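You operate a simulated robot arm through the tools that you are given. There is no shell and no other tool.

You run a simulated robot arm. Do the job below in one go: nothing can be reset, and whatever is moved stays where it is left.

Task
Wipe the crumbs off with a damp cloth, then slide the tray to where they lay.
Fine: spray the red cloth with the cleaner can and cap the can before wiping; put the cloth back on the white box. What is to be rubbed or washed off counts as gone when no trace of it is left.

It is judged by the outcome, as a careful person would: the job done as asked, and still so three seconds after it is handed in. It fails if anything else is knocked over, pushed out of place, dropped, spilled or broken. Lids that push on must go on centred and level and be pressed home; caps that screw on are set level and turned clockwise until they are tight. Flat cloth is picked up by pressing the open fingertips on it (5 to 10 N) and closing them slowly along it; thin cloth reads only 2 to 8 mm in the jaws.

Robot
A 5-joint arm with a two-finger parallel gripper, fixed in place. Base frame: the origin is at the foot of the arm, x ahead of it, y to its left, z up; the work surface is at about z = 0. Units: m, rad, N and s.
With the tool pointing down near the work surface it reaches from about 0.26 to 0.6 m from the base axis. Its first joint turns from -1.152 to 1.152 rad. The tool tilts only in the upright plane through the base axis and itself; it spins freely about its own axis. Payload 1.57 kg.
The TCP is the grasp point between the finger pads, 0.03 m short of the fingertips. In the tool frame z runs along the fingers and y along their closing line. The gripper opens to 0.08 m. The fingers are 0.017 m wide and 0.012 m thick; the gripper's body (0.04 by 0.082 m) begins 0.08 m behind the TCP.
Orientation is that of the tool frame in the base frame, as [roll, pitch, yaw] about the fixed x, y, z axes, in that order (R = Rz(yaw) Ry(pitch) Rx(roll)). With the fingers straight down and closing along the base's y, the tool's x points along the base's -x, its y along +y and its z along -z.

Tools
- The arm moves only by the tool jog_arm. Its argument "motion" is a list of rows, each a list of 3 entries, a list of its own where there are three numbers: the turn, a rotation vector about the tool's x, y, z in rad, then the shift along the tool's x, y, z in m, then the finger opening in m, from 0 to 0.08. In form: [[[wx, wy, wz], [x, y, z], gripper], ...]. A call has 1 to 20 rows; each row is the pose to reach, as a shift and turn from the pose commanded when the call began, along the tool's axes at that moment. A row lasts 0.2 s, in which the tool goes at most 0.05 m and 0.15 rad; a call with a longer step from one row to the next is refused whole, and so is a gripper value outside its range. A pose out of reach is approached as far as the arm can. The call stops where the force on the tool passes 90 N (or 10 N more than at its start, if that is more) or the arm is blocked; 0.2 s more then pass. Each finger travels about 0.153 m/s and halts on what it meets, pressing with about 39 N; the grip force reading is that of the motor and also rises with nothing between the fingers. The clock runs only during rows and for 0.2 s after the last one: add rows that repeat a pose to give the fingers time. It gives the time, the measured TCP pose, the force on the tool (base axes), the opening and the grip force at its end, in the units of the frame above (readings bear some noise), with the torque about the TCP (base axes, N m) and any sound that the robot's microphone picked up.
- Cameras (640 x 400 px; columns grow to the right, rows downward): "scene" is fixed at [-0.0218, 0.3791, 0.5115]; the picture's right is [-1.00, 0.01, 0.00], its down [0.01, 0.71, -0.70] and it looks along [-0.01, -0.70, -0.71] (base axes); focal length 214 px, centre (320, 200). "wrist" rides on the gripper at [0.072, -0.007, -0.122] in the tool frame; the picture's right is [0.09, 1.00, 0.00], its down [-0.84, 0.08, -0.54] and it looks along [-0.54, 0.05, 0.84] (tool axes); focal length 238 px, centre (320, 200).
- snapshot(camera): a new picture of that camera. The clock stands still meanwhile.
- point_at(camera, pixels): for up to 12 pixels [column, row] of the newest picture of that camera ("zoom" is the newest enlarged one), the place [x, y, z] in the base frame of the surface seen there, good to about 0.002 m. The clock stands still meanwhile.
- zoom(camera, box): a new picture of the part [left, top, right, bottom] of that camera's present view, enlarged. The clock stands still meanwhile.
- close_job(): hands the job in; it is judged then, once.

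Open the gripper and draw the arm clear of the work before you hand the job in, unless the task says otherwise.

The tools are called after ">>>" as a command line: name --argument value ..., lists and objects as JSON in quotes. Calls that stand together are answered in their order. jog_arm: Moves the arm, as the interface text tells. Its arguments: {"type":"object","properties":{"motion":{"type":"array","items":{"type":"array"}}},"required":["motion"]} The other tools are called the same way: snapshot (camera) takes a picture; point_at (camera, pixels) gives the place of the surface under pixels of a picture; zoom (camera, box) takes an enlarged picture of a part of a camera's view; close_job () hands the job in.

At the start:

```text
t: 0.0
ee_pos: [0.3355, -0.0675, 0.4108]
tcp_rot: [3.141, 0.001, -3.141]
wrist_force: [0.7, 0.8, -0.5]
torque: [0.03, -0.01, 0.02]
width: 0.0801
grip_force: 0.0
```

scene: 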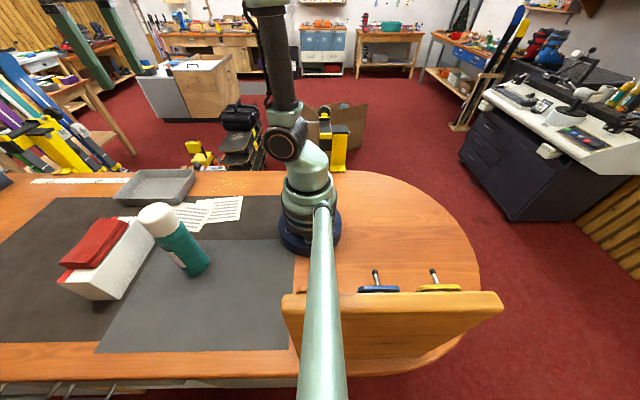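
wrist: 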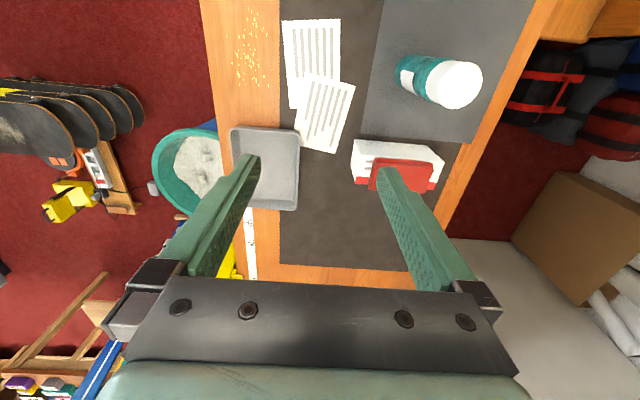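

The first pictures show the white box with the red cloth (scene ~[100,245]), the cleaner can with white cap (~[175,240]), the tray (~[155,187]) and crumbs near the papers (wrist ~[250,50]). I zoom in on each of them.

>>> zoom --camera "scene" --box '[40, 160, 280, 310]'

>>> zoom --camera "wrist" --box '[200, 0, 520, 200]'

>>> point_at --camera "wrist" --pixels '[[250, 20], [250, 80], [235, 50], [268, 50], [458, 85], [405, 80], [400, 170], [355, 145], [440, 155], [265, 165], [235, 130], [298, 130]]'

>>> point_at --camera "scene" --pixels '[[100, 240], [70, 262], [108, 222], [155, 218], [185, 260], [155, 188], [120, 198], [182, 203], [195, 170], [135, 170], [235, 185], [100, 290]]'

```text
2.67 times, centred on (160, 235) of scene
```

zoom: 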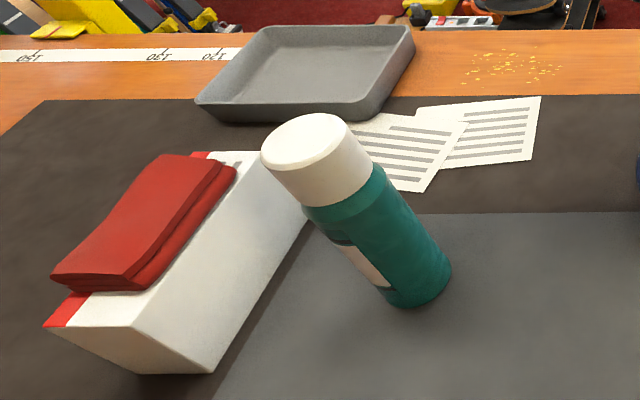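

```text
2.00 times, centred on (360, 100) of wrist
```

zoom: 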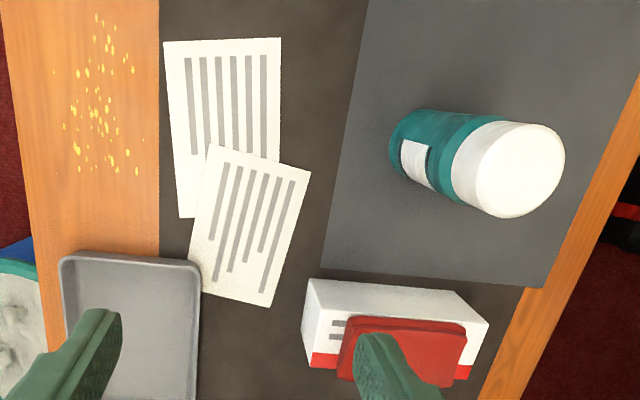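

```text
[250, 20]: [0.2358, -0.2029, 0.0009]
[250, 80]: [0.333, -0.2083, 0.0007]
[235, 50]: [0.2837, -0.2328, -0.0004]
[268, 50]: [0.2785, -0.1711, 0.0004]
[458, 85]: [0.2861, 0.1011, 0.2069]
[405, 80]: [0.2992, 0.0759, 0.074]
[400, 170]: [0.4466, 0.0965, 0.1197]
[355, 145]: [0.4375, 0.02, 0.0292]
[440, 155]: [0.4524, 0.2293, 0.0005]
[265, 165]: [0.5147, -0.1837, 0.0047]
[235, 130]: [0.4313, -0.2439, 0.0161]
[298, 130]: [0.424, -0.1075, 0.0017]
```

```text
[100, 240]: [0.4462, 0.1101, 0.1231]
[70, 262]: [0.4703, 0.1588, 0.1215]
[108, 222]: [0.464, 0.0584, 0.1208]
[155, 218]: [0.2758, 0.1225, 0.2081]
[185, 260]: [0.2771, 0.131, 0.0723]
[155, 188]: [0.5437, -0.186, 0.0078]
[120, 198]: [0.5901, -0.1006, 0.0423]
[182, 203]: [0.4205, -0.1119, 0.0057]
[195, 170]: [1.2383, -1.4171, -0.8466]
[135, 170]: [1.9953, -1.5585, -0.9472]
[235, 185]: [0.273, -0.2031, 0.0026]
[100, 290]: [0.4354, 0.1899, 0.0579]
```

The crumbs span roughly x 0.22–0.34, y -0.23…-0.17; the can is near (0.28, 0.11), ~0.2 m tall. I measure the can, cloth and box edges more exactly in enlarged views.

>>> zoom --camera "scene" --box '[120, 195, 220, 285]'

>>> zoom --camera "wrist" --box '[380, 30, 500, 120]'

>>> point_at --camera "zoom" --pixels '[[250, 300], [450, 170], [620, 300], [450, 480], [380, 300], [150, 300], [230, 200], [320, 430], [110, 250], [120, 400]]'

```text
4.44 times, centred on (170, 240) of scene
```

zoom: 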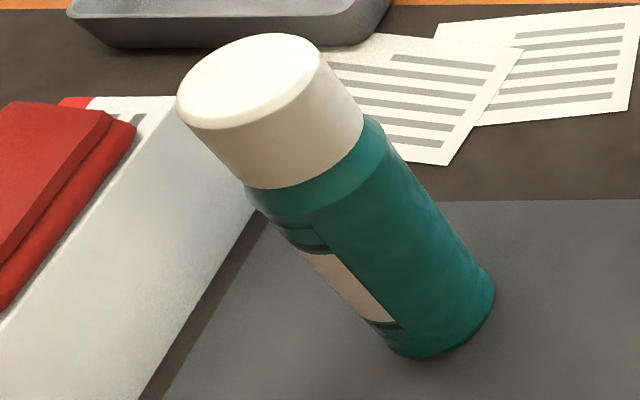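

```text
4.44 times, centred on (440, 75) of wrist
```

zoom: 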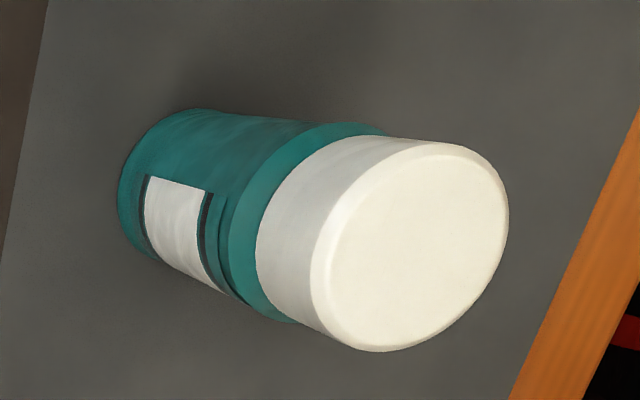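

```text
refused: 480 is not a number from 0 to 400
```

The enlarged image is 640x400, with the cap top spanning about columns 310–508, rows 140–352. I read points along the cap rim and can body.

>>> point_at --camera "zoom" --pixels '[[330, 270], [420, 160], [490, 210], [370, 335], [410, 250], [450, 300], [280, 230], [180, 215], [200, 150], [140, 240], [330, 150], [245, 220]]'

>>> zoom --camera "scene" --box '[50, 205, 170, 305]'

```text
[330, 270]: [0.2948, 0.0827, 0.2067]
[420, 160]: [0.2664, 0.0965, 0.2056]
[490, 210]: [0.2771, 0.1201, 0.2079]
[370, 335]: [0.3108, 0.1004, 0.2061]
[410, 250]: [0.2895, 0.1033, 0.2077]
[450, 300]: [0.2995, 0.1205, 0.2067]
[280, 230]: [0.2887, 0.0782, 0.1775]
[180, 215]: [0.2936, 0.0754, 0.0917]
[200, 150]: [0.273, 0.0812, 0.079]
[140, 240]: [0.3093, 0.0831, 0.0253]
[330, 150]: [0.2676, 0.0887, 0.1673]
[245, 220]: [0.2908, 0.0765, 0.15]
```

```text
4.00 times, centred on (110, 255) of scene
```

zoom: 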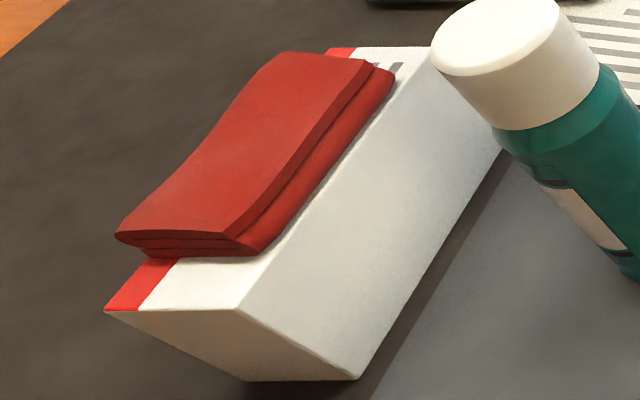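

Can axis is about (0.2885, 0.104), cap radius ~0.026, top z≈0.207. Now the cloth and box corners in this enlarged scene view (cloth corners about [285,52], [370,60], [395,75], [120,235], [245,250]).

>>> point_at --camera "zoom" --pixels '[[285, 58], [362, 62], [388, 78], [125, 236], [232, 236], [245, 250], [240, 308], [110, 308], [335, 50], [425, 55], [240, 150], [320, 130]]'

>>> zoom --camera "wrist" --box '[340, 130, 460, 205]'

```text
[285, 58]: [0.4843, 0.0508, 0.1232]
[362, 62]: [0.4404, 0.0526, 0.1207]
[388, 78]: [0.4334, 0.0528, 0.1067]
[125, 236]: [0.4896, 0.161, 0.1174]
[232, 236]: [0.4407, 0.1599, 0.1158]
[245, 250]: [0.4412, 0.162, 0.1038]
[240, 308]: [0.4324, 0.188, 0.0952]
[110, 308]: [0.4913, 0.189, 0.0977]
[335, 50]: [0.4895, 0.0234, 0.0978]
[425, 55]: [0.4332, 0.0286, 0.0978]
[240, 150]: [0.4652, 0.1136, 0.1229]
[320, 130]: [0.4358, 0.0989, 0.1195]
```

```text
5.33 times, centred on (400, 168) of wrist
```

zoom: 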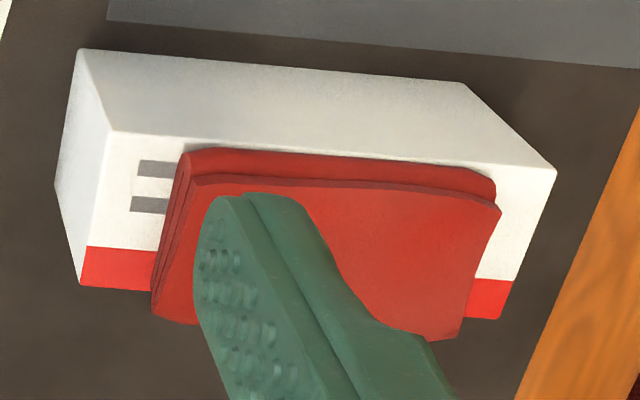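

The cloth (folded, about 0.05 x 0.11 x 0.025 m) lies on the box top (z≈0.098) at x 0.435–0.49, y 0.05–0.16. I move the open gripper above the can at (0.2885, 0.104) to inspect it closely from the wrist.

>>> jog_arm --motion '[[[0, 0, 0], [0.0094, 0.0343, 0.018], 0.08], [[0, 0, 0], [0.0188, 0.0686, 0.036], 0.08], [[0, 0, 0], [0.0282, 0.1029, 0.054], 0.08], [[0, 0, 0], [0.0376, 0.1372, 0.072], 0.08], [[0, 0, 0], [0.047, 0.1715, 0.09], 0.08], [[0, 0, 0], [0.047, 0.1715, 0.09], 0.08]]'

>>> snapshot --camera "wrist"

>>> snapshot --camera "scene"

```text
t: 1.4
ee_pos: [0.2876, 0.103, 0.3185]
tcp_rot: [-3.141, 0.001, 3.141]
wrist_force: [0.6, -0.9, -0.1]
torque: [0.01, -0.01, 0.01]
width: 0.0802
grip_force: 0.0
```

```text
taken
```

wrist: 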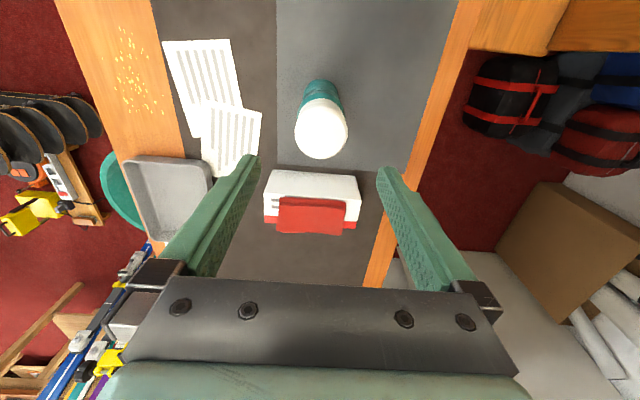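

```text
taken
```

scene: 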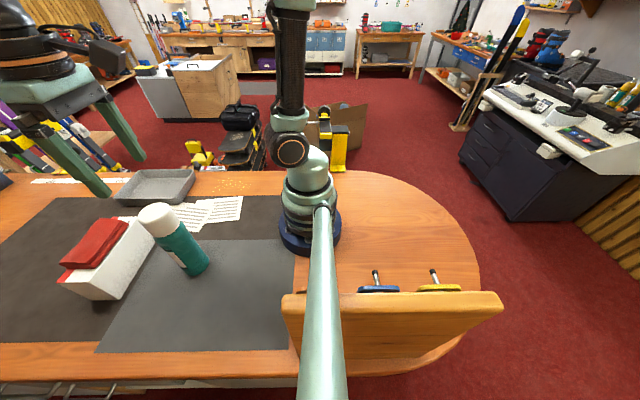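

The gripper hangs above the can; the cap shows at about [322,128] in the wrist view. I enlarge it to pin the cap centre before gripping.

>>> zoom --camera "wrist" --box '[272, 75, 372, 165]'

>>> point_at --camera "wrist" --pixels '[[321, 152], [321, 128], [321, 108], [300, 128], [342, 128], [335, 147], [307, 147], [335, 112], [307, 112], [320, 90], [200, 120], [360, 210]]'

```text
4.44 times, centred on (322, 120) of wrist
```

zoom: 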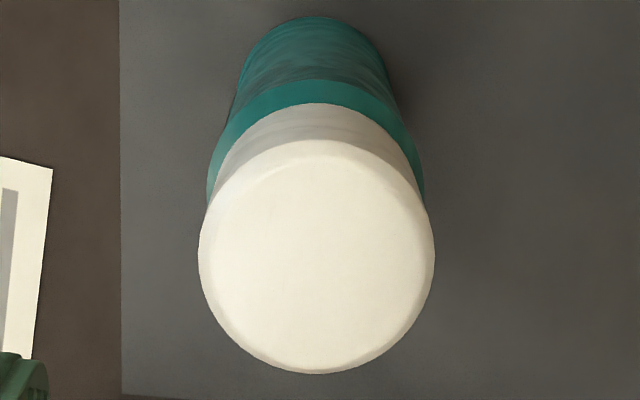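

```text
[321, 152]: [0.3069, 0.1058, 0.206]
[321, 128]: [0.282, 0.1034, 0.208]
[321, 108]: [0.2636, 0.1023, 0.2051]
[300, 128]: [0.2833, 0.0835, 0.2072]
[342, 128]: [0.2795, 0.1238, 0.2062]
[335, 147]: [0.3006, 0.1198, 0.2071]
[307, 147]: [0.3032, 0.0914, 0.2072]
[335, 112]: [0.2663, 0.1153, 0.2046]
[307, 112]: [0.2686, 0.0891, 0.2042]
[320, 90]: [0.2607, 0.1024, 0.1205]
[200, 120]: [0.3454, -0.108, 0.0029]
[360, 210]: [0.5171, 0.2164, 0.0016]
```

The cap is centred at (0.288, 0.104), radius 0.026, top z≈0.207. I lower the open fingers around it to TCP z≈0.195 and close.

>>> jog_arm --motion '[[[0, 0, 0], [0.0005, 0, 0.035], 0.08], [[0, 0, 0], [0.0005, 0, 0.07], 0.08], [[0, 0, 0], [0.0005, 0, 0.1], 0.08], [[0, 0, 0], [0.0005, 0, 0.126], 0.08], [[0, 0, 0], [0.0005, 0, 0.126], 0.07], [[0, 0, 0], [0.0005, 0, 0.126], 0.06], [[0, 0, 0], [0.0005, 0, 0.126], 0.053], [[0, 0, 0], [0.0005, 0, 0.126], 0.048], [[0, 0, 0], [0.0005, 0, 0.126], 0.048]]'

>>> snapshot --camera "scene"

>>> snapshot --camera "wrist"

```text
t: 3.4
ee_pos: [0.2871, 0.102, 0.196]
tcp_rot: [-3.141, 0.0, -3.142]
wrist_force: [-0.4, 1.0, 0.8]
torque: [0.01, -0.03, 0.0]
width: 0.0584
grip_force: 39.3
heard: snap
```

```text
taken
```

scene: 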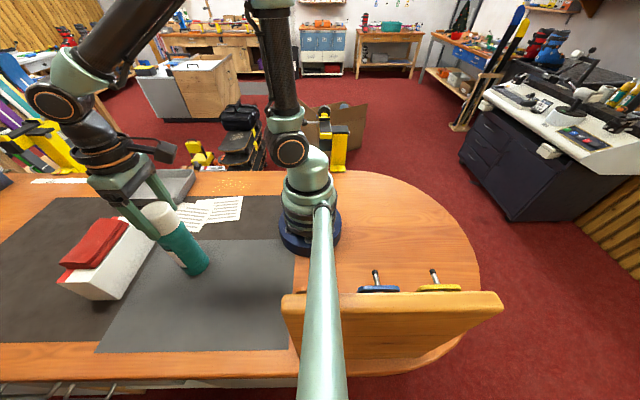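

```text
taken
```

wrist: 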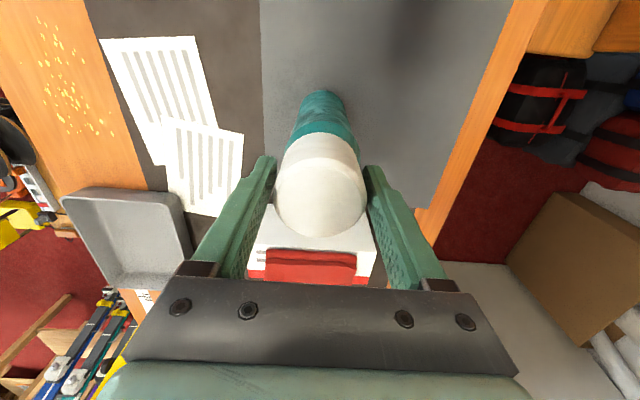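

The fingers hold the cap at 0.058 m and a "snap" was heard, suggesting a push-on cap. I lift gently by 1 cm to see whether the cap comes away from the can.

>>> jog_arm --motion '[[[0, 0, 0], [0, 0, -0.003], 0.048], [[0, 0, 0], [0, 0, -0.006], 0.048], [[0, 0, 0], [0, 0, -0.01], 0.048], [[0, 0, 0], [0, 0, -0.01], 0.048]]'

>>> zoom --camera "scene" --box '[110, 170, 230, 290]'

```text
t: 4.4
ee_pos: [0.2873, 0.103, 0.2036]
tcp_rot: [-3.14, 0.001, -3.141]
wrist_force: [-0.8, -1.4, -0.4]
torque: [0.01, 0.0, -0.02]
width: 0.0585
grip_force: 39.5
```

```text
3.33 times, centred on (170, 230) of scene
```

zoom: 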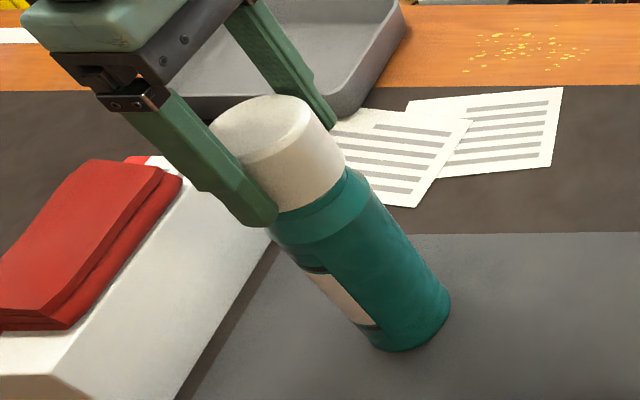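

No load is felt (force z ≈ -0.4 N) so the cap seems loose rather than lifting the can. I raise it 5 cm more and check.

>>> jog_arm --motion '[[[0, 0, 0], [0, 0, -0.01], 0.048], [[0, 0, 0], [0, 0, -0.02], 0.048], [[0, 0, 0], [0, 0, -0.035], 0.048], [[0, 0, 0], [0, 0, -0.055], 0.048], [[0, 0, 0], [0, 0, -0.08], 0.048]]'

>>> zoom --camera "scene" --box '[90, 130, 250, 290]'

>>> snapshot --camera "wrist"

```text
t: 5.6
ee_pos: [0.2892, 0.1046, 0.284]
tcp_rot: [3.142, -0.002, 3.141]
wrist_force: [0.5, -0.3, -0.4]
torque: [0.02, 0.04, -0.01]
width: 0.0587
grip_force: 38.7
```

```text
2.50 times, centred on (170, 210) of scene
```

zoom: 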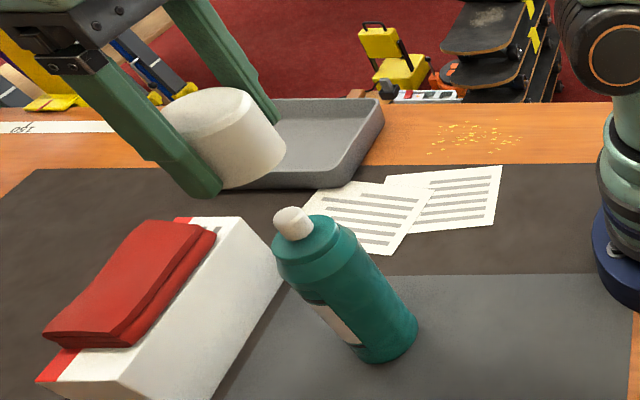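

```text
taken
```

wrist: 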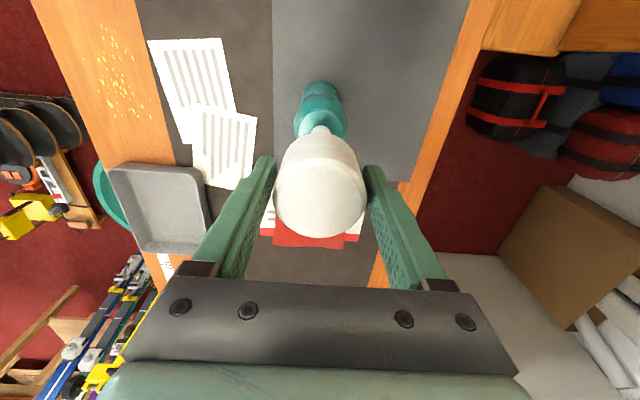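

The cap is off, leaving a small white spray head on the can at about scene [165,219]. I zoom in on it to find the nozzle direction.

>>> zoom --camera "scene" --box '[150, 200, 200, 232]'

>>> point_at --camera "zoom" --pixels '[[150, 160], [100, 150], [200, 150], [180, 210], [130, 220], [250, 250], [350, 250], [220, 180], [120, 270], [400, 330]]'

>>> zoom --camera "wrist" --box '[285, 70, 365, 130]'

```text
12.50 times, centred on (175, 216) of scene
```

zoom: 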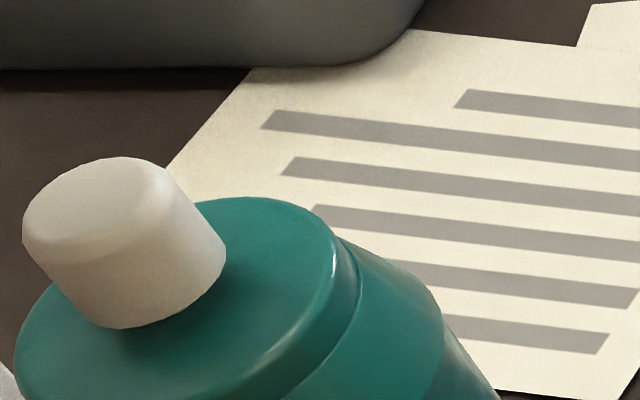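

```text
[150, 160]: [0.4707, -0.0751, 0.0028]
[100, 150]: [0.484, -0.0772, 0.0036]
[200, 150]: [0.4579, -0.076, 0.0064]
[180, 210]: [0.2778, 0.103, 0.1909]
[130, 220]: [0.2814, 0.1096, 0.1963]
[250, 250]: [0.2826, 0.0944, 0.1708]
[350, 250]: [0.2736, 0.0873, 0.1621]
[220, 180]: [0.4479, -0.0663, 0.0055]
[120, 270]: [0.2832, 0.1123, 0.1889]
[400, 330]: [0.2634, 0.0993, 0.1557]
```

```text
6.67 times, centred on (325, 100) of wrist
```

zoom: 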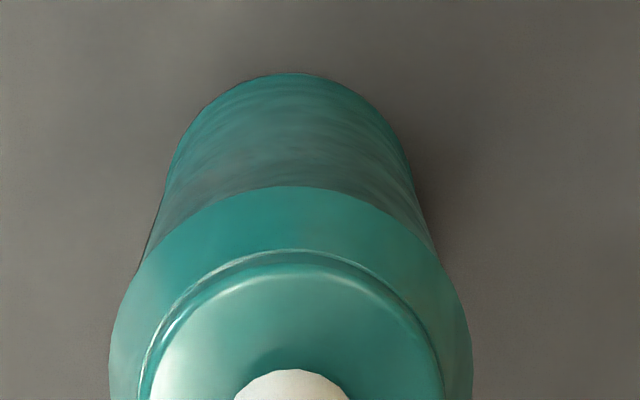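

The spray head is a small white button (z ≈0.17–0.198); no orifice shows from this side. I first set the cap down on the free mat near (0.31, 0.225), stopping just above it.

>>> jog_arm --motion '[[[0, 0, 0], [-0.007, 0.04, 0], 0.048], [[0, 0, 0], [-0.015, 0.08, 0], 0.048], [[0, 0, 0], [-0.022, 0.121, 0], 0.048], [[0, 0, 0], [-0.022, 0.121, 0.04], 0.048], [[0, 0, 0], [-0.022, 0.121, 0.08], 0.048], [[0, 0, 0], [-0.022, 0.121, 0.12], 0.048], [[0, 0, 0], [-0.022, 0.121, 0.16], 0.048], [[0, 0, 0], [-0.022, 0.121, 0.2], 0.048], [[0, 0, 0], [-0.022, 0.121, 0.23], 0.048], [[0, 0, 0], [-0.022, 0.121, 0.235], 0.048]]'

>>> zoom --camera "scene" --box '[60, 200, 260, 380]'

>>> snapshot --camera "wrist"

```text
t: 7.8
ee_pos: [0.3087, 0.2237, 0.0492]
tcp_rot: [3.141, -0.001, -3.141]
wrist_force: [0.4, -0.3, 0.1]
torque: [0.01, -0.05, 0.01]
width: 0.0584
grip_force: 39.2
```

```text
2.22 times, centred on (160, 290) of scene
```

zoom: 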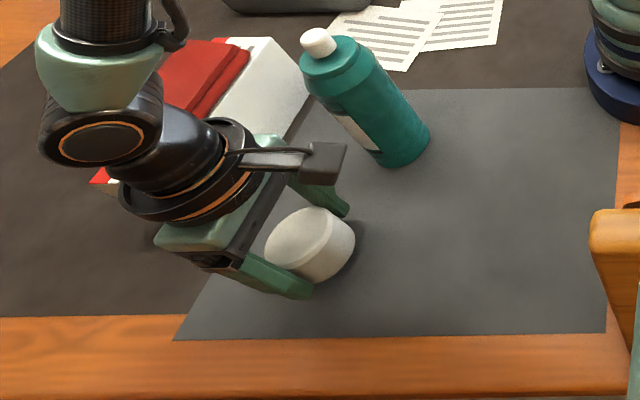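

```text
taken
```

wrist: 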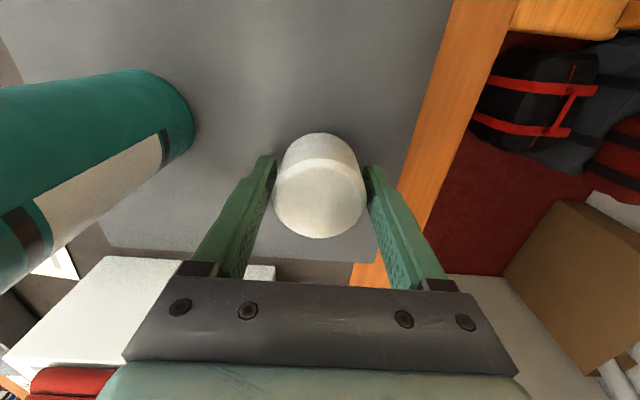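

The cap hovers over the mat at (0.309, 0.224) with TCP z 0.049. I lower it in small steps while watching the force.

>>> jog_arm --motion '[[[0, 0, 0], [0, 0, 0.003], 0.048], [[0, 0, 0], [0, 0, 0.006], 0.048], [[0, 0, 0], [0, 0, 0.009], 0.048], [[0, 0, 0], [0, 0, 0.009], 0.048]]'

>>> zoom --camera "scene" --box '[120, 270, 200, 330]'

```text
t: 8.8
ee_pos: [0.3098, 0.2252, 0.0401]
tcp_rot: [-3.141, 0.001, -3.142]
wrist_force: [-1.0, 0.7, -0.4]
torque: [-0.04, -0.02, -0.02]
width: 0.0586
grip_force: 39.1
```

```text
6.67 times, centred on (160, 300) of scene
```

zoom: 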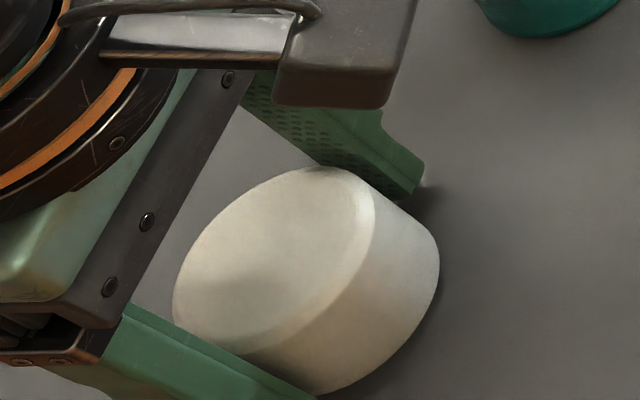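

No contact force yet at TCP z 0.040. I continue down in 1.5 mm steps.

>>> jog_arm --motion '[[[0, 0, 0], [0, 0, 0.0015], 0.048], [[0, 0, 0], [0, 0, 0.003], 0.048], [[0, 0, 0], [0, 0, 0.003], 0.048]]'

>>> jog_arm --motion '[[[0, 0, 0], [0, 0, 0.0015], 0.048], [[0, 0, 0], [0, 0, 0.0015], 0.048]]'

```text
t: 9.6
ee_pos: [0.3098, 0.2246, 0.0374]
tcp_rot: [-3.139, 0.0, 3.139]
wrist_force: [0.3, -0.4, -0.1]
torque: [0.0, -0.04, 0.01]
width: 0.0585
grip_force: 38.5
```

```text
t: 10.2
ee_pos: [0.3094, 0.2244, 0.036]
tcp_rot: [-3.141, 0.001, 3.141]
wrist_force: [0.1, -0.7, 0.5]
torque: [0.02, -0.02, 0.03]
width: 0.0586
grip_force: 38.4
```

Still no contact at z 0.036. I check the cap's heights in the picture before going lower.

>>> zoom --camera "scene" --box '[120, 270, 200, 330]'

>>> point_at --camera "zoom" --pixels '[[270, 260], [330, 180], [370, 330], [430, 280], [400, 350], [350, 385], [460, 330], [445, 260]]'

```text
6.67 times, centred on (160, 300) of scene
```

zoom: 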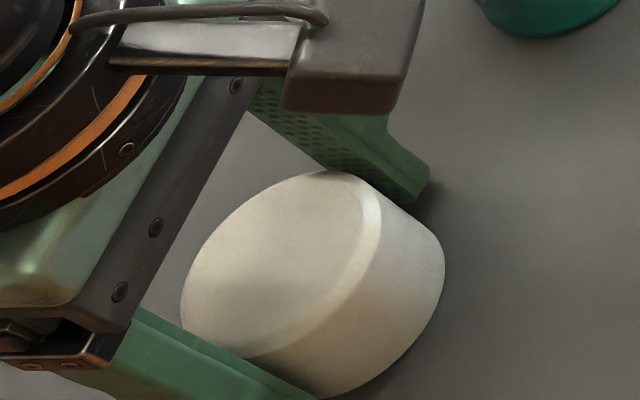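

```text
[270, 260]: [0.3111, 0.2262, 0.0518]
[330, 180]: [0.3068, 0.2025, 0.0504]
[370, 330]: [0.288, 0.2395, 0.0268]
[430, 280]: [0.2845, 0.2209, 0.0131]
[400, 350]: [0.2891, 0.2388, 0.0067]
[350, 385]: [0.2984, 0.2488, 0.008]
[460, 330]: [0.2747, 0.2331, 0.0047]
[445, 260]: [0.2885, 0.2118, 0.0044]
```

The cap top reads z 0.052 and its lower rim about 0.006, while the mat reads ~0.0045, so contact is close. I continue in 1 mm steps.

>>> jog_arm --motion '[[[0, 0, 0], [0, 0, 0.001], 0.048], [[0, 0, 0], [0, 0, 0.001], 0.048]]'

>>> jog_arm --motion '[[[0, 0, 0], [0, 0, 0.001], 0.048], [[0, 0, 0], [0, 0, 0.001], 0.048]]'

```text
t: 10.8
ee_pos: [0.31, 0.2244, 0.0351]
tcp_rot: [-3.141, 0.001, 3.142]
wrist_force: [0.4, -0.2, -0.6]
torque: [-0.03, -0.01, 0.0]
width: 0.0585
grip_force: 38.5
```

```text
t: 11.4
ee_pos: [0.3103, 0.2249, 0.0345]
tcp_rot: [3.141, -0.001, 3.139]
wrist_force: [-0.9, -1.0, 1.9]
torque: [-0.13, -0.07, -0.05]
width: 0.0588
grip_force: 39.7
```

A reaction of ~2 N appears at z 0.0345, so the cap rests on the mat. I open the fingers slowly and then rise.

>>> jog_arm --motion '[[[0, 0, 0], [0, 0, 0], 0.06], [[0, 0, 0], [0, 0, 0], 0.07], [[0, 0, 0], [0, 0, 0], 0.08], [[0, 0, 0], [0, 0, -0.02], 0.08], [[0, 0, 0], [0, 0, -0.06], 0.08], [[0, 0, 0], [0, 0, -0.1], 0.08], [[0, 0, 0], [0, 0, -0.14], 0.08], [[0, 0, 0], [0, 0, -0.18], 0.08], [[0, 0, 0], [0, 0, -0.22], 0.08], [[0, 0, 0], [0, 0, -0.25], 0.08]]'

>>> snapshot --camera "scene"

>>> snapshot --camera "wrist"

```text
t: 13.6
ee_pos: [0.3117, 0.2253, 0.2826]
tcp_rot: [3.141, 0.001, -3.141]
wrist_force: [0.0, 0.1, 0.0]
torque: [0.0, 0.0, 0.02]
width: 0.0801
grip_force: 0.0
```

```text
taken
```

scene: 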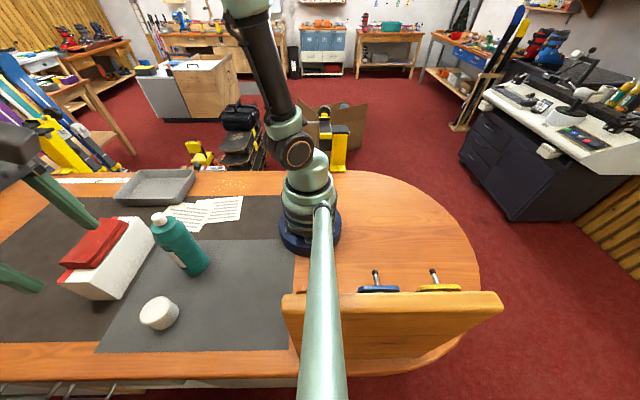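

```text
taken
```

wrist: 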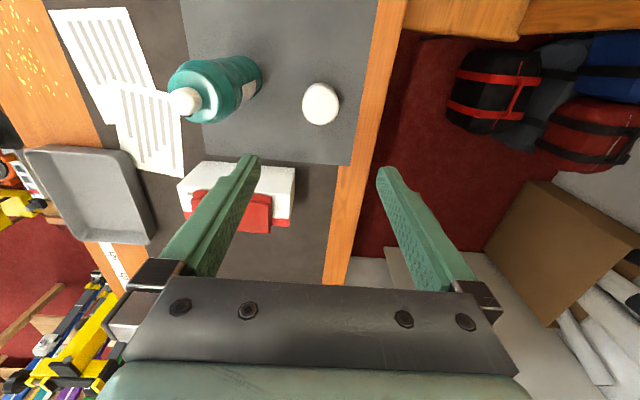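

The cap stands upright on the mat at about (0.31, 0.225). Now I enlarge the can's spray head in the wrist view ([185,100]) to look for the orifice.

>>> zoom --camera "wrist" --box '[150, 40, 280, 140]'

>>> zoom --camera "wrist" --box '[165, 80, 205, 120]'

>>> zoom --camera "scene" --box '[140, 200, 220, 290]'

```text
4.00 times, centred on (215, 90) of wrist
```

zoom: 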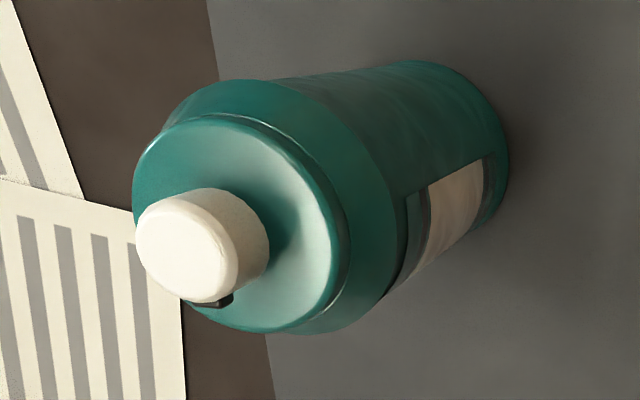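

```text
10.00 times, centred on (185, 100) of wrist
```

zoom: 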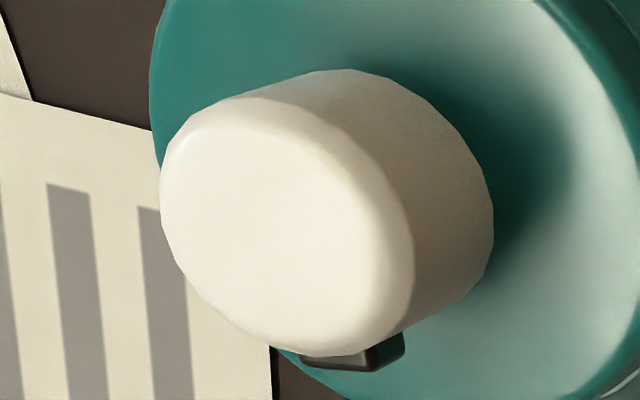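

```text
4.44 times, centred on (180, 245) of scene
```

zoom: 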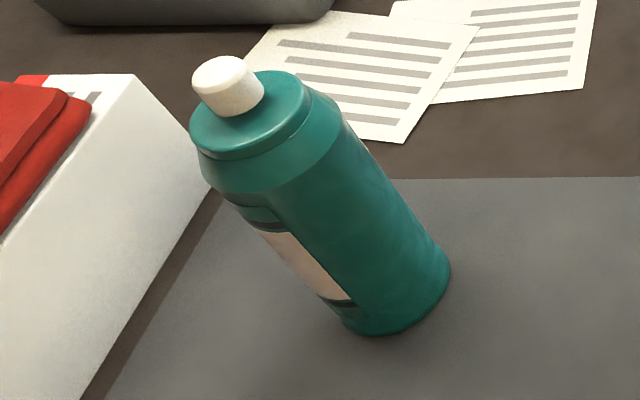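

A dark nozzle is visible on the +x side of the button (10x view [355,350]), so it faces the box and cloth. I measure the nozzle and button positions exactly.

>>> zoom --camera "wrist" --box '[165, 80, 205, 120]'

>>> point_at --camera "zoom" --pixels '[[335, 362], [375, 358], [395, 345], [285, 225], [200, 170], [370, 220], [280, 330], [250, 120], [460, 230], [420, 310], [520, 240], [450, 380]]'

```text
10.00 times, centred on (185, 100) of wrist
```

zoom: 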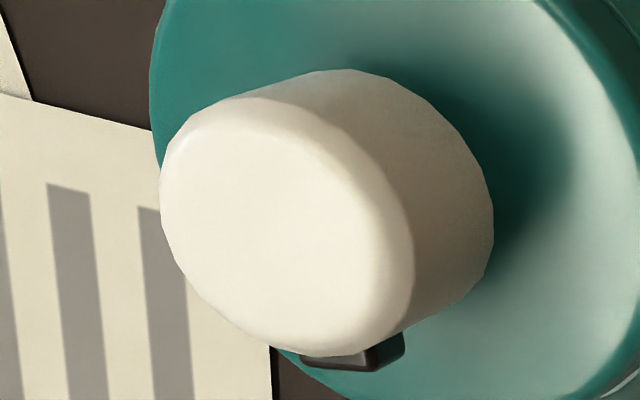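

```text
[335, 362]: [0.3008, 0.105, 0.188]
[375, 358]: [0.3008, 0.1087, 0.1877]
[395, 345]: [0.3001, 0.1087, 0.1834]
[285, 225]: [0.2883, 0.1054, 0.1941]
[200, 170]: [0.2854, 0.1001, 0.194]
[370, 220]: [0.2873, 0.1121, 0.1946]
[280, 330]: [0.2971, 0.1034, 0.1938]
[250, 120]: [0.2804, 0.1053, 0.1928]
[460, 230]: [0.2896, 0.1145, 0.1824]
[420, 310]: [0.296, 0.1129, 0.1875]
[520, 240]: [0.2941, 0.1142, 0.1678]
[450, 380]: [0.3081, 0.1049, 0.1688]
```

Button top is z≈0.194 at (0.2885, 0.105), and the nozzle at (0.301, 0.105, 0.186) points along +x at the cloth. I close the fingers and position the fingertips just above the button.

>>> jog_arm --motion '[[[0, 0, 0], [0.007, -0.04, 0], 0.05], [[0, 0, 0], [0.0145, -0.08, 0], 0.02], [[0, 0, 0], [0.0215, -0.1203, 0], 0.0], [[0, 0, 0], [0.0215, -0.1203, 0.025], 0.0], [[0, 0, 0], [0.0215, -0.1203, 0.05], 0.0], [[0, 0, 0], [0.0215, -0.1203, 0.05], 0.0]]'

>>> zoom --camera "scene" --box '[60, 160, 220, 290]'

>>> snapshot --camera "wrist"

```text
t: 15.0
ee_pos: [0.2882, 0.1043, 0.2337]
tcp_rot: [-3.14, 0.002, 3.141]
wrist_force: [0.5, 0.1, -0.6]
torque: [-0.01, 0.01, 0.02]
width: 0.0
grip_force: 21.5
```

```text
3.08 times, centred on (140, 225) of scene
```

zoom: 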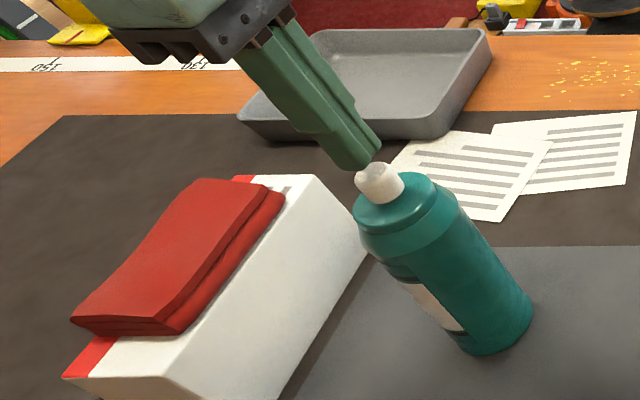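

```text
taken
```

wrist: 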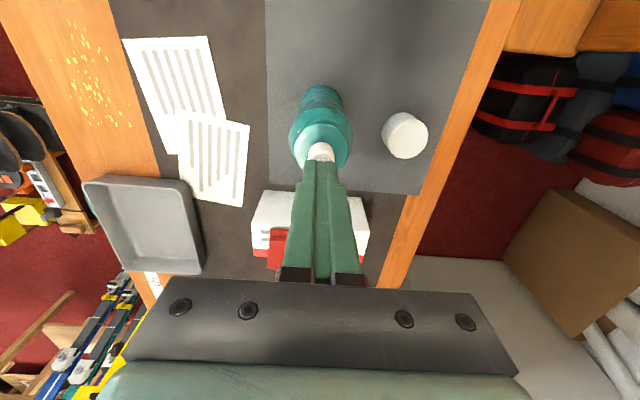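

The fingertips are ~1 cm above the button and the nozzle's line passes over the cloth on the box. I press down in small steps, watching force and sound.

>>> jog_arm --motion '[[[0, 0, 0], [0, 0, 0.004], 0.0], [[0, 0, 0], [0, 0, 0.008], 0.0], [[0, 0, 0], [0, 0, 0.01], 0.0]]'

>>> jog_arm --motion '[[[0, 0, 0], [0, 0, 0.001], 0.0], [[0, 0, 0], [0, 0, 0.002], 0.0]]'

```text
t: 15.8
ee_pos: [0.2884, 0.1044, 0.2251]
tcp_rot: [3.141, -0.001, 3.141]
wrist_force: [-0.3, 0.2, -0.3]
torque: [0.01, 0.01, 0.01]
width: 0.0
grip_force: 21.3
```

```text
t: 16.4
ee_pos: [0.2884, 0.1046, 0.223]
tcp_rot: [-3.142, 0.001, 3.141]
wrist_force: [-0.4, 0.5, 0.8]
torque: [0.03, 0.0, -0.02]
width: 0.0
grip_force: 21.3
```

Barely touching at TCP z 0.223 (0.8 N). I press one to two millimetres further.

>>> jog_arm --motion '[[[0, 0, 0], [0, 0, 0.001], 0.0], [[0, 0, 0], [0, 0, 0.002], 0.0]]'

>>> zoom --camera "scene" --box '[60, 160, 220, 290]'

```text
t: 17.0
ee_pos: [0.2884, 0.1037, 0.2208]
tcp_rot: [3.141, 0.002, -3.141]
wrist_force: [0.9, -0.7, 2.3]
torque: [-0.03, 0.0, -0.02]
width: 0.0002
grip_force: 21.1
heard: click
```

```text
3.08 times, centred on (140, 225) of scene
```

zoom: 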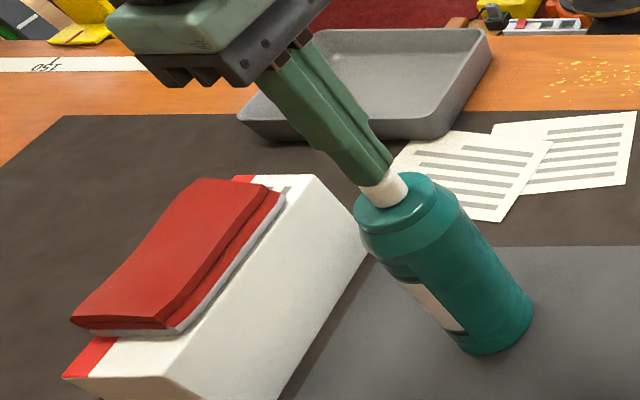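

A click was heard at 2.3 N and the cloth's can-facing lower edge now looks lighter (scene ~[125,238]). I look closer.

>>> zoom --camera "scene" --box '[60, 205, 160, 275]'

>>> snapshot --camera "wrist"

```text
5.71 times, centred on (110, 240) of scene
```

zoom: 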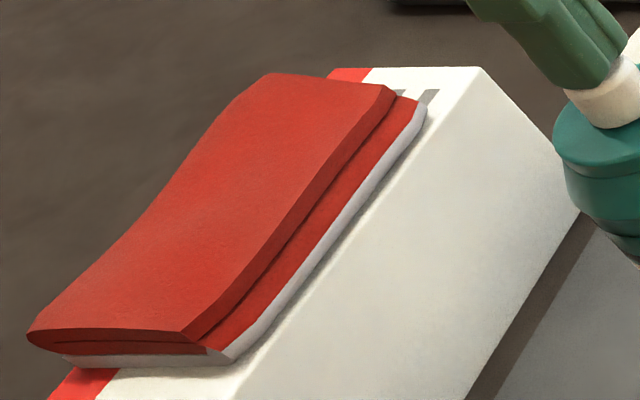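

```text
taken
```

wrist: 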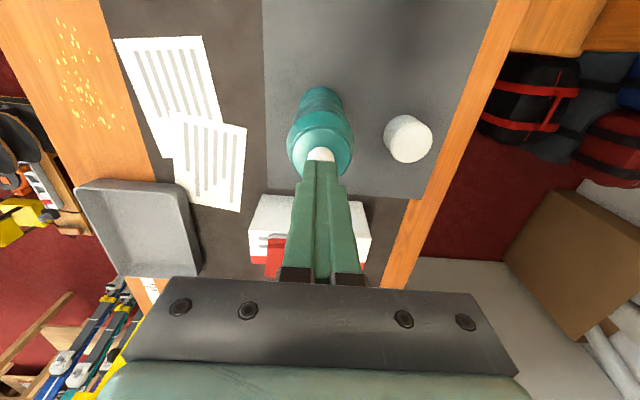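

The lowest layer of the cloth has turned pale grey-white since the click, so the spray acts on it. I hold the press about a second longer and look again.

>>> jog_arm --motion '[[[0, 0, 0], [0, 0, 0.0], 0.0], [[0, 0, 0], [0, 0, 0.0], 0.0], [[0, 0, 0], [0, 0, 0.0], 0.0]]'

>>> zoom --camera "scene" --box '[60, 205, 160, 275]'

```text
t: 17.8
ee_pos: [0.2882, 0.1038, 0.2191]
tcp_rot: [3.141, 0.0, -3.141]
wrist_force: [0.3, -0.3, 3.1]
torque: [0.03, -0.07, 0.0]
width: 0.0
grip_force: 21.5
```

```text
5.71 times, centred on (110, 240) of scene
```

zoom: 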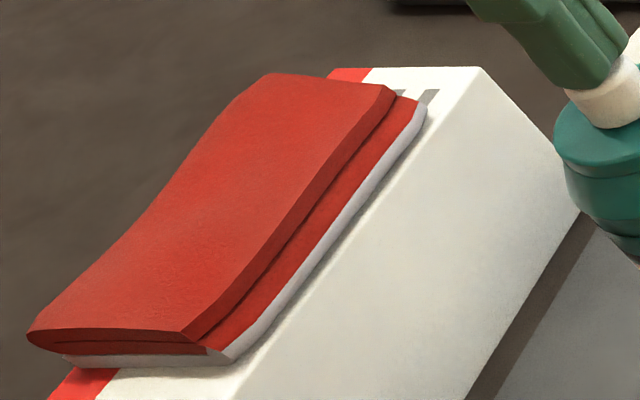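

Nothing more changes while held, so one press gives one dose. I release the button and look at the cloth again.

>>> jog_arm --motion '[[[0, 0, 0], [0, 0, -0.004], 0.0], [[0, 0, 0], [0, 0, -0.01], 0.0], [[0, 0, 0], [0, 0, -0.03], 0.0], [[0, 0, 0], [0, 0, -0.06], 0.0]]'

>>> zoom --camera "scene" --box '[60, 195, 210, 285]'

>>> snapshot --camera "wrist"

```text
t: 18.8
ee_pos: [0.2872, 0.1033, 0.2812]
tcp_rot: [3.14, 0.0, -3.14]
wrist_force: [-0.3, 0.5, -0.9]
torque: [0.01, 0.01, -0.02]
width: 0.0
grip_force: 21.5
```

```text
4.27 times, centred on (135, 240) of scene
```

zoom: 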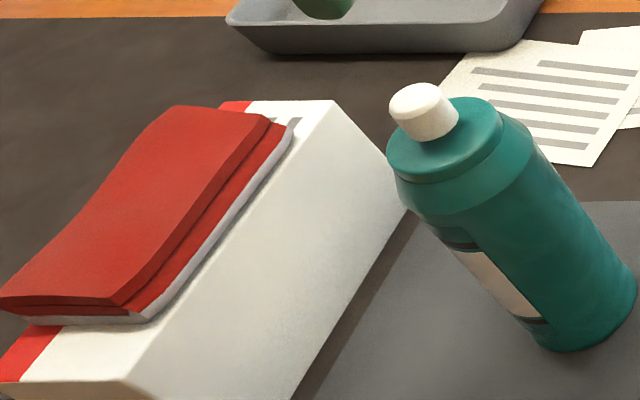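

```text
taken
```

wrist: 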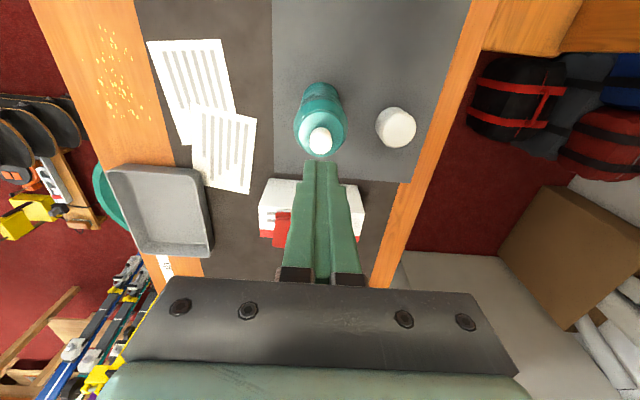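

The cloth keeps its pale damp layer and the button has sprung back. Next I check the can's and cap's present positions before fetching the cap (wrist: button ~[320,140], cap ~[396,126]).

>>> zoom --camera "wrist" --box '[270, 70, 430, 170]'

>>> point_at --camera "wrist" --pixels '[[320, 141], [313, 141], [327, 141], [320, 133], [320, 149], [396, 127], [380, 127], [411, 127], [396, 112], [396, 141], [300, 132], [338, 132]]'

```text
4.00 times, centred on (350, 120) of wrist
```

zoom: 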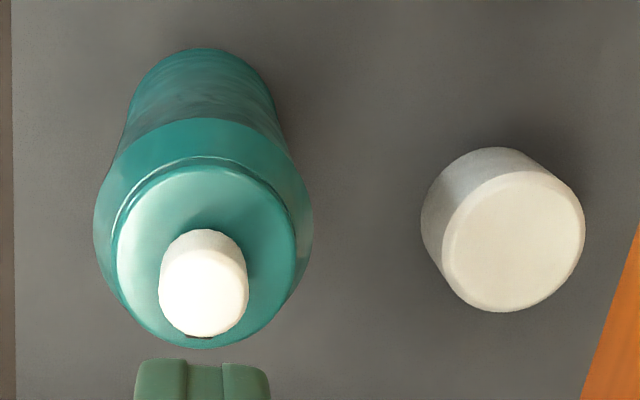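

```text
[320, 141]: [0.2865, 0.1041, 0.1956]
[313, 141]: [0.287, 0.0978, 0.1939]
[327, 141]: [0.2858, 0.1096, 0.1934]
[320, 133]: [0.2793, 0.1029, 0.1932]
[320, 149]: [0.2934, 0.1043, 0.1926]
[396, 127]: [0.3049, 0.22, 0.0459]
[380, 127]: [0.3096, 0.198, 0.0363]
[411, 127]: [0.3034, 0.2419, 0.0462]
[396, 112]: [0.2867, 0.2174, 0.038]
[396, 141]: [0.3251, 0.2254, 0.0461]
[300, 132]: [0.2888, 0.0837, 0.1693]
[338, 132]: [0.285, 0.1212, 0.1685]
```

The can is unmoved (0.2885, 0.104) and the cap sits flat at (0.310, 0.225), top z 0.046. I return above the cap with open fingers and descend around it.

>>> jog_arm --motion '[[[0, 0, 0], [-0.007, 0.04, 0], 0.03], [[0, 0, 0], [-0.0145, 0.08, 0], 0.06], [[0, 0, 0], [-0.0215, 0.1203, 0], 0.08], [[0, 0, 0], [-0.0215, 0.1203, 0.045], 0.08], [[0, 0, 0], [-0.0215, 0.1203, 0.09], 0.08], [[0, 0, 0], [-0.0215, 0.1203, 0.135], 0.08], [[0, 0, 0], [-0.0215, 0.1203, 0.18], 0.08], [[0, 0, 0], [-0.0215, 0.1203, 0.215], 0.08], [[0, 0, 0], [-0.0215, 0.1203, 0.235], 0.08], [[0, 0, 0], [-0.0215, 0.1203, 0.2445], 0.08], [[0, 0, 0], [-0.0215, 0.1203, 0.2445], 0.08]]'

>>> snapshot --camera "wrist"

```text
t: 21.2
ee_pos: [0.3093, 0.2243, 0.035]
tcp_rot: [-3.141, 0.0, -3.142]
wrist_force: [-0.1, -0.3, 0.5]
torque: [-0.02, -0.03, -0.03]
width: 0.08
grip_force: 0.1
```

```text
taken
```

wrist: 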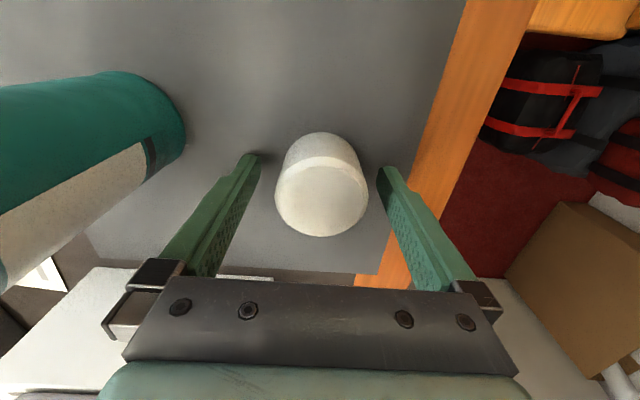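

The cap is centred between the fingers. I close on it gently and lift.

>>> jog_arm --motion '[[[0, 0, 0], [0, 0, 0], 0.072], [[0, 0, 0], [0, 0, 0], 0.066], [[0, 0, 0], [0, 0, 0], 0.061], [[0, 0, 0], [0, 0, 0], 0.057], [[0, 0, 0], [0, 0, 0], 0.053], [[0, 0, 0], [0, 0, 0], 0.05], [[0, 0, 0], [0, 0, -0.01], 0.05], [[0, 0, 0], [0, 0, -0.03], 0.05]]'

>>> zoom --camera "scene" --box '[100, 230, 220, 330]'

>>> point_at --camera "zoom" --pixels '[[300, 260], [330, 220], [270, 280], [320, 290]]'

```text
t: 23.0
ee_pos: [0.3108, 0.2254, 0.0651]
tcp_rot: [3.14, 0.0, -3.141]
wrist_force: [0.7, -0.4, -0.7]
torque: [-0.01, 0.01, 0.02]
width: 0.0585
grip_force: 39.0
```

```text
4.00 times, centred on (160, 280) of scene
```

zoom: 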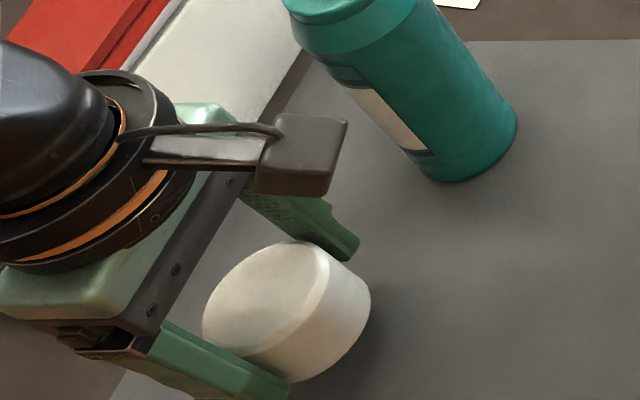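

```text
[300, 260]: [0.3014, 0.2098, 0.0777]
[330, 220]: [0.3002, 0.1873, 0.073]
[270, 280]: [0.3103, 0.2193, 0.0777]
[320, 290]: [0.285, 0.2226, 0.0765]
```

The cap is held level, its top 12 mm above the TCP. I raise it, carry it over the can axis (0.2885, 0.1045), and stop just above the button.

>>> jog_arm --motion '[[[0, 0, 0], [0, 0, -0.045], 0.05], [[0, 0, 0], [0, 0, -0.09], 0.05], [[0, 0, 0], [0, 0, -0.135], 0.05], [[0, 0, 0], [0, 0, -0.18], 0.05], [[0, 0, 0], [0, 0, -0.22], 0.05], [[0, 0, 0], [0.0072, -0.04, -0.22], 0.05], [[0, 0, 0], [0.0144, -0.08, -0.22], 0.05], [[0, 0, 0], [0.0215, -0.1205, -0.22], 0.05], [[0, 0, 0], [0.0215, -0.1205, -0.2], 0.05], [[0, 0, 0], [0.0215, -0.1205, -0.175], 0.05], [[0, 0, 0], [0.0215, -0.1205, -0.175], 0.05]]'

>>> zoom --camera "scene" --box '[100, 160, 220, 260]'

>>> snapshot --camera "wrist"

```text
t: 25.4
ee_pos: [0.2892, 0.1027, 0.2404]
tcp_rot: [-3.141, 0.0, -3.141]
wrist_force: [-0.3, -0.9, 0.3]
torque: [-0.03, 0.02, -0.01]
width: 0.0587
grip_force: 38.2
```

```text
4.00 times, centred on (160, 210) of scene
```

zoom: 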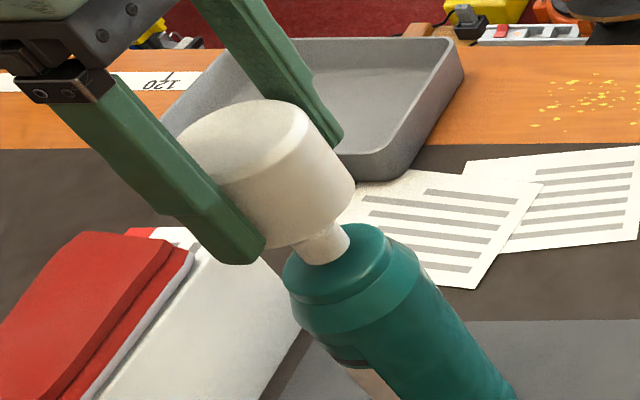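

```text
taken
```

wrist: 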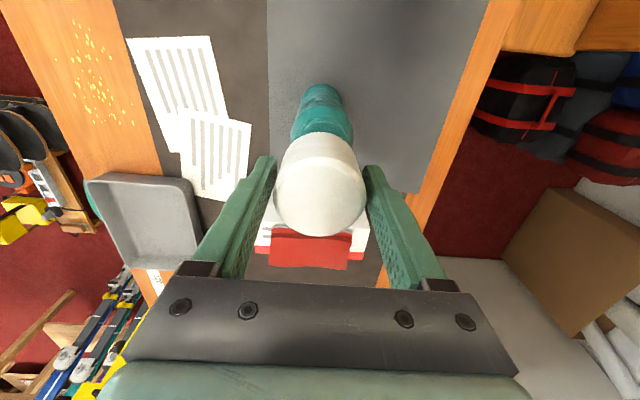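

The cap is centred above the button with its lower rim just around it. I lower it to a few millimetres above home and check the force.

>>> jog_arm --motion '[[[0, 0, 0], [0, 0, 0.01], 0.05], [[0, 0, 0], [0, 0, 0.02], 0.05], [[0, 0, 0], [0, 0, 0.03], 0.05], [[0, 0, 0], [0, 0, 0.037], 0.05], [[0, 0, 0], [0, 0, 0.037], 0.05]]'

>>> zoom --camera "scene" --box '[100, 180, 220, 280]'

```text
t: 26.6
ee_pos: [0.2886, 0.103, 0.203]
tcp_rot: [-3.141, 0.0, 3.141]
wrist_force: [0.0, -0.2, 0.0]
torque: [-0.02, 0.01, -0.01]
width: 0.0585
grip_force: 39.2
```

```text
4.00 times, centred on (160, 230) of scene
```

zoom: 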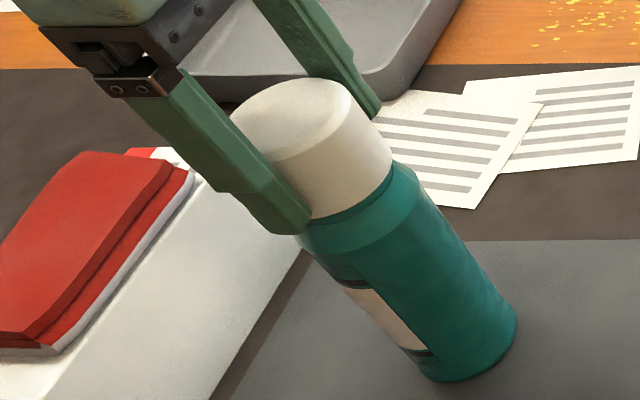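

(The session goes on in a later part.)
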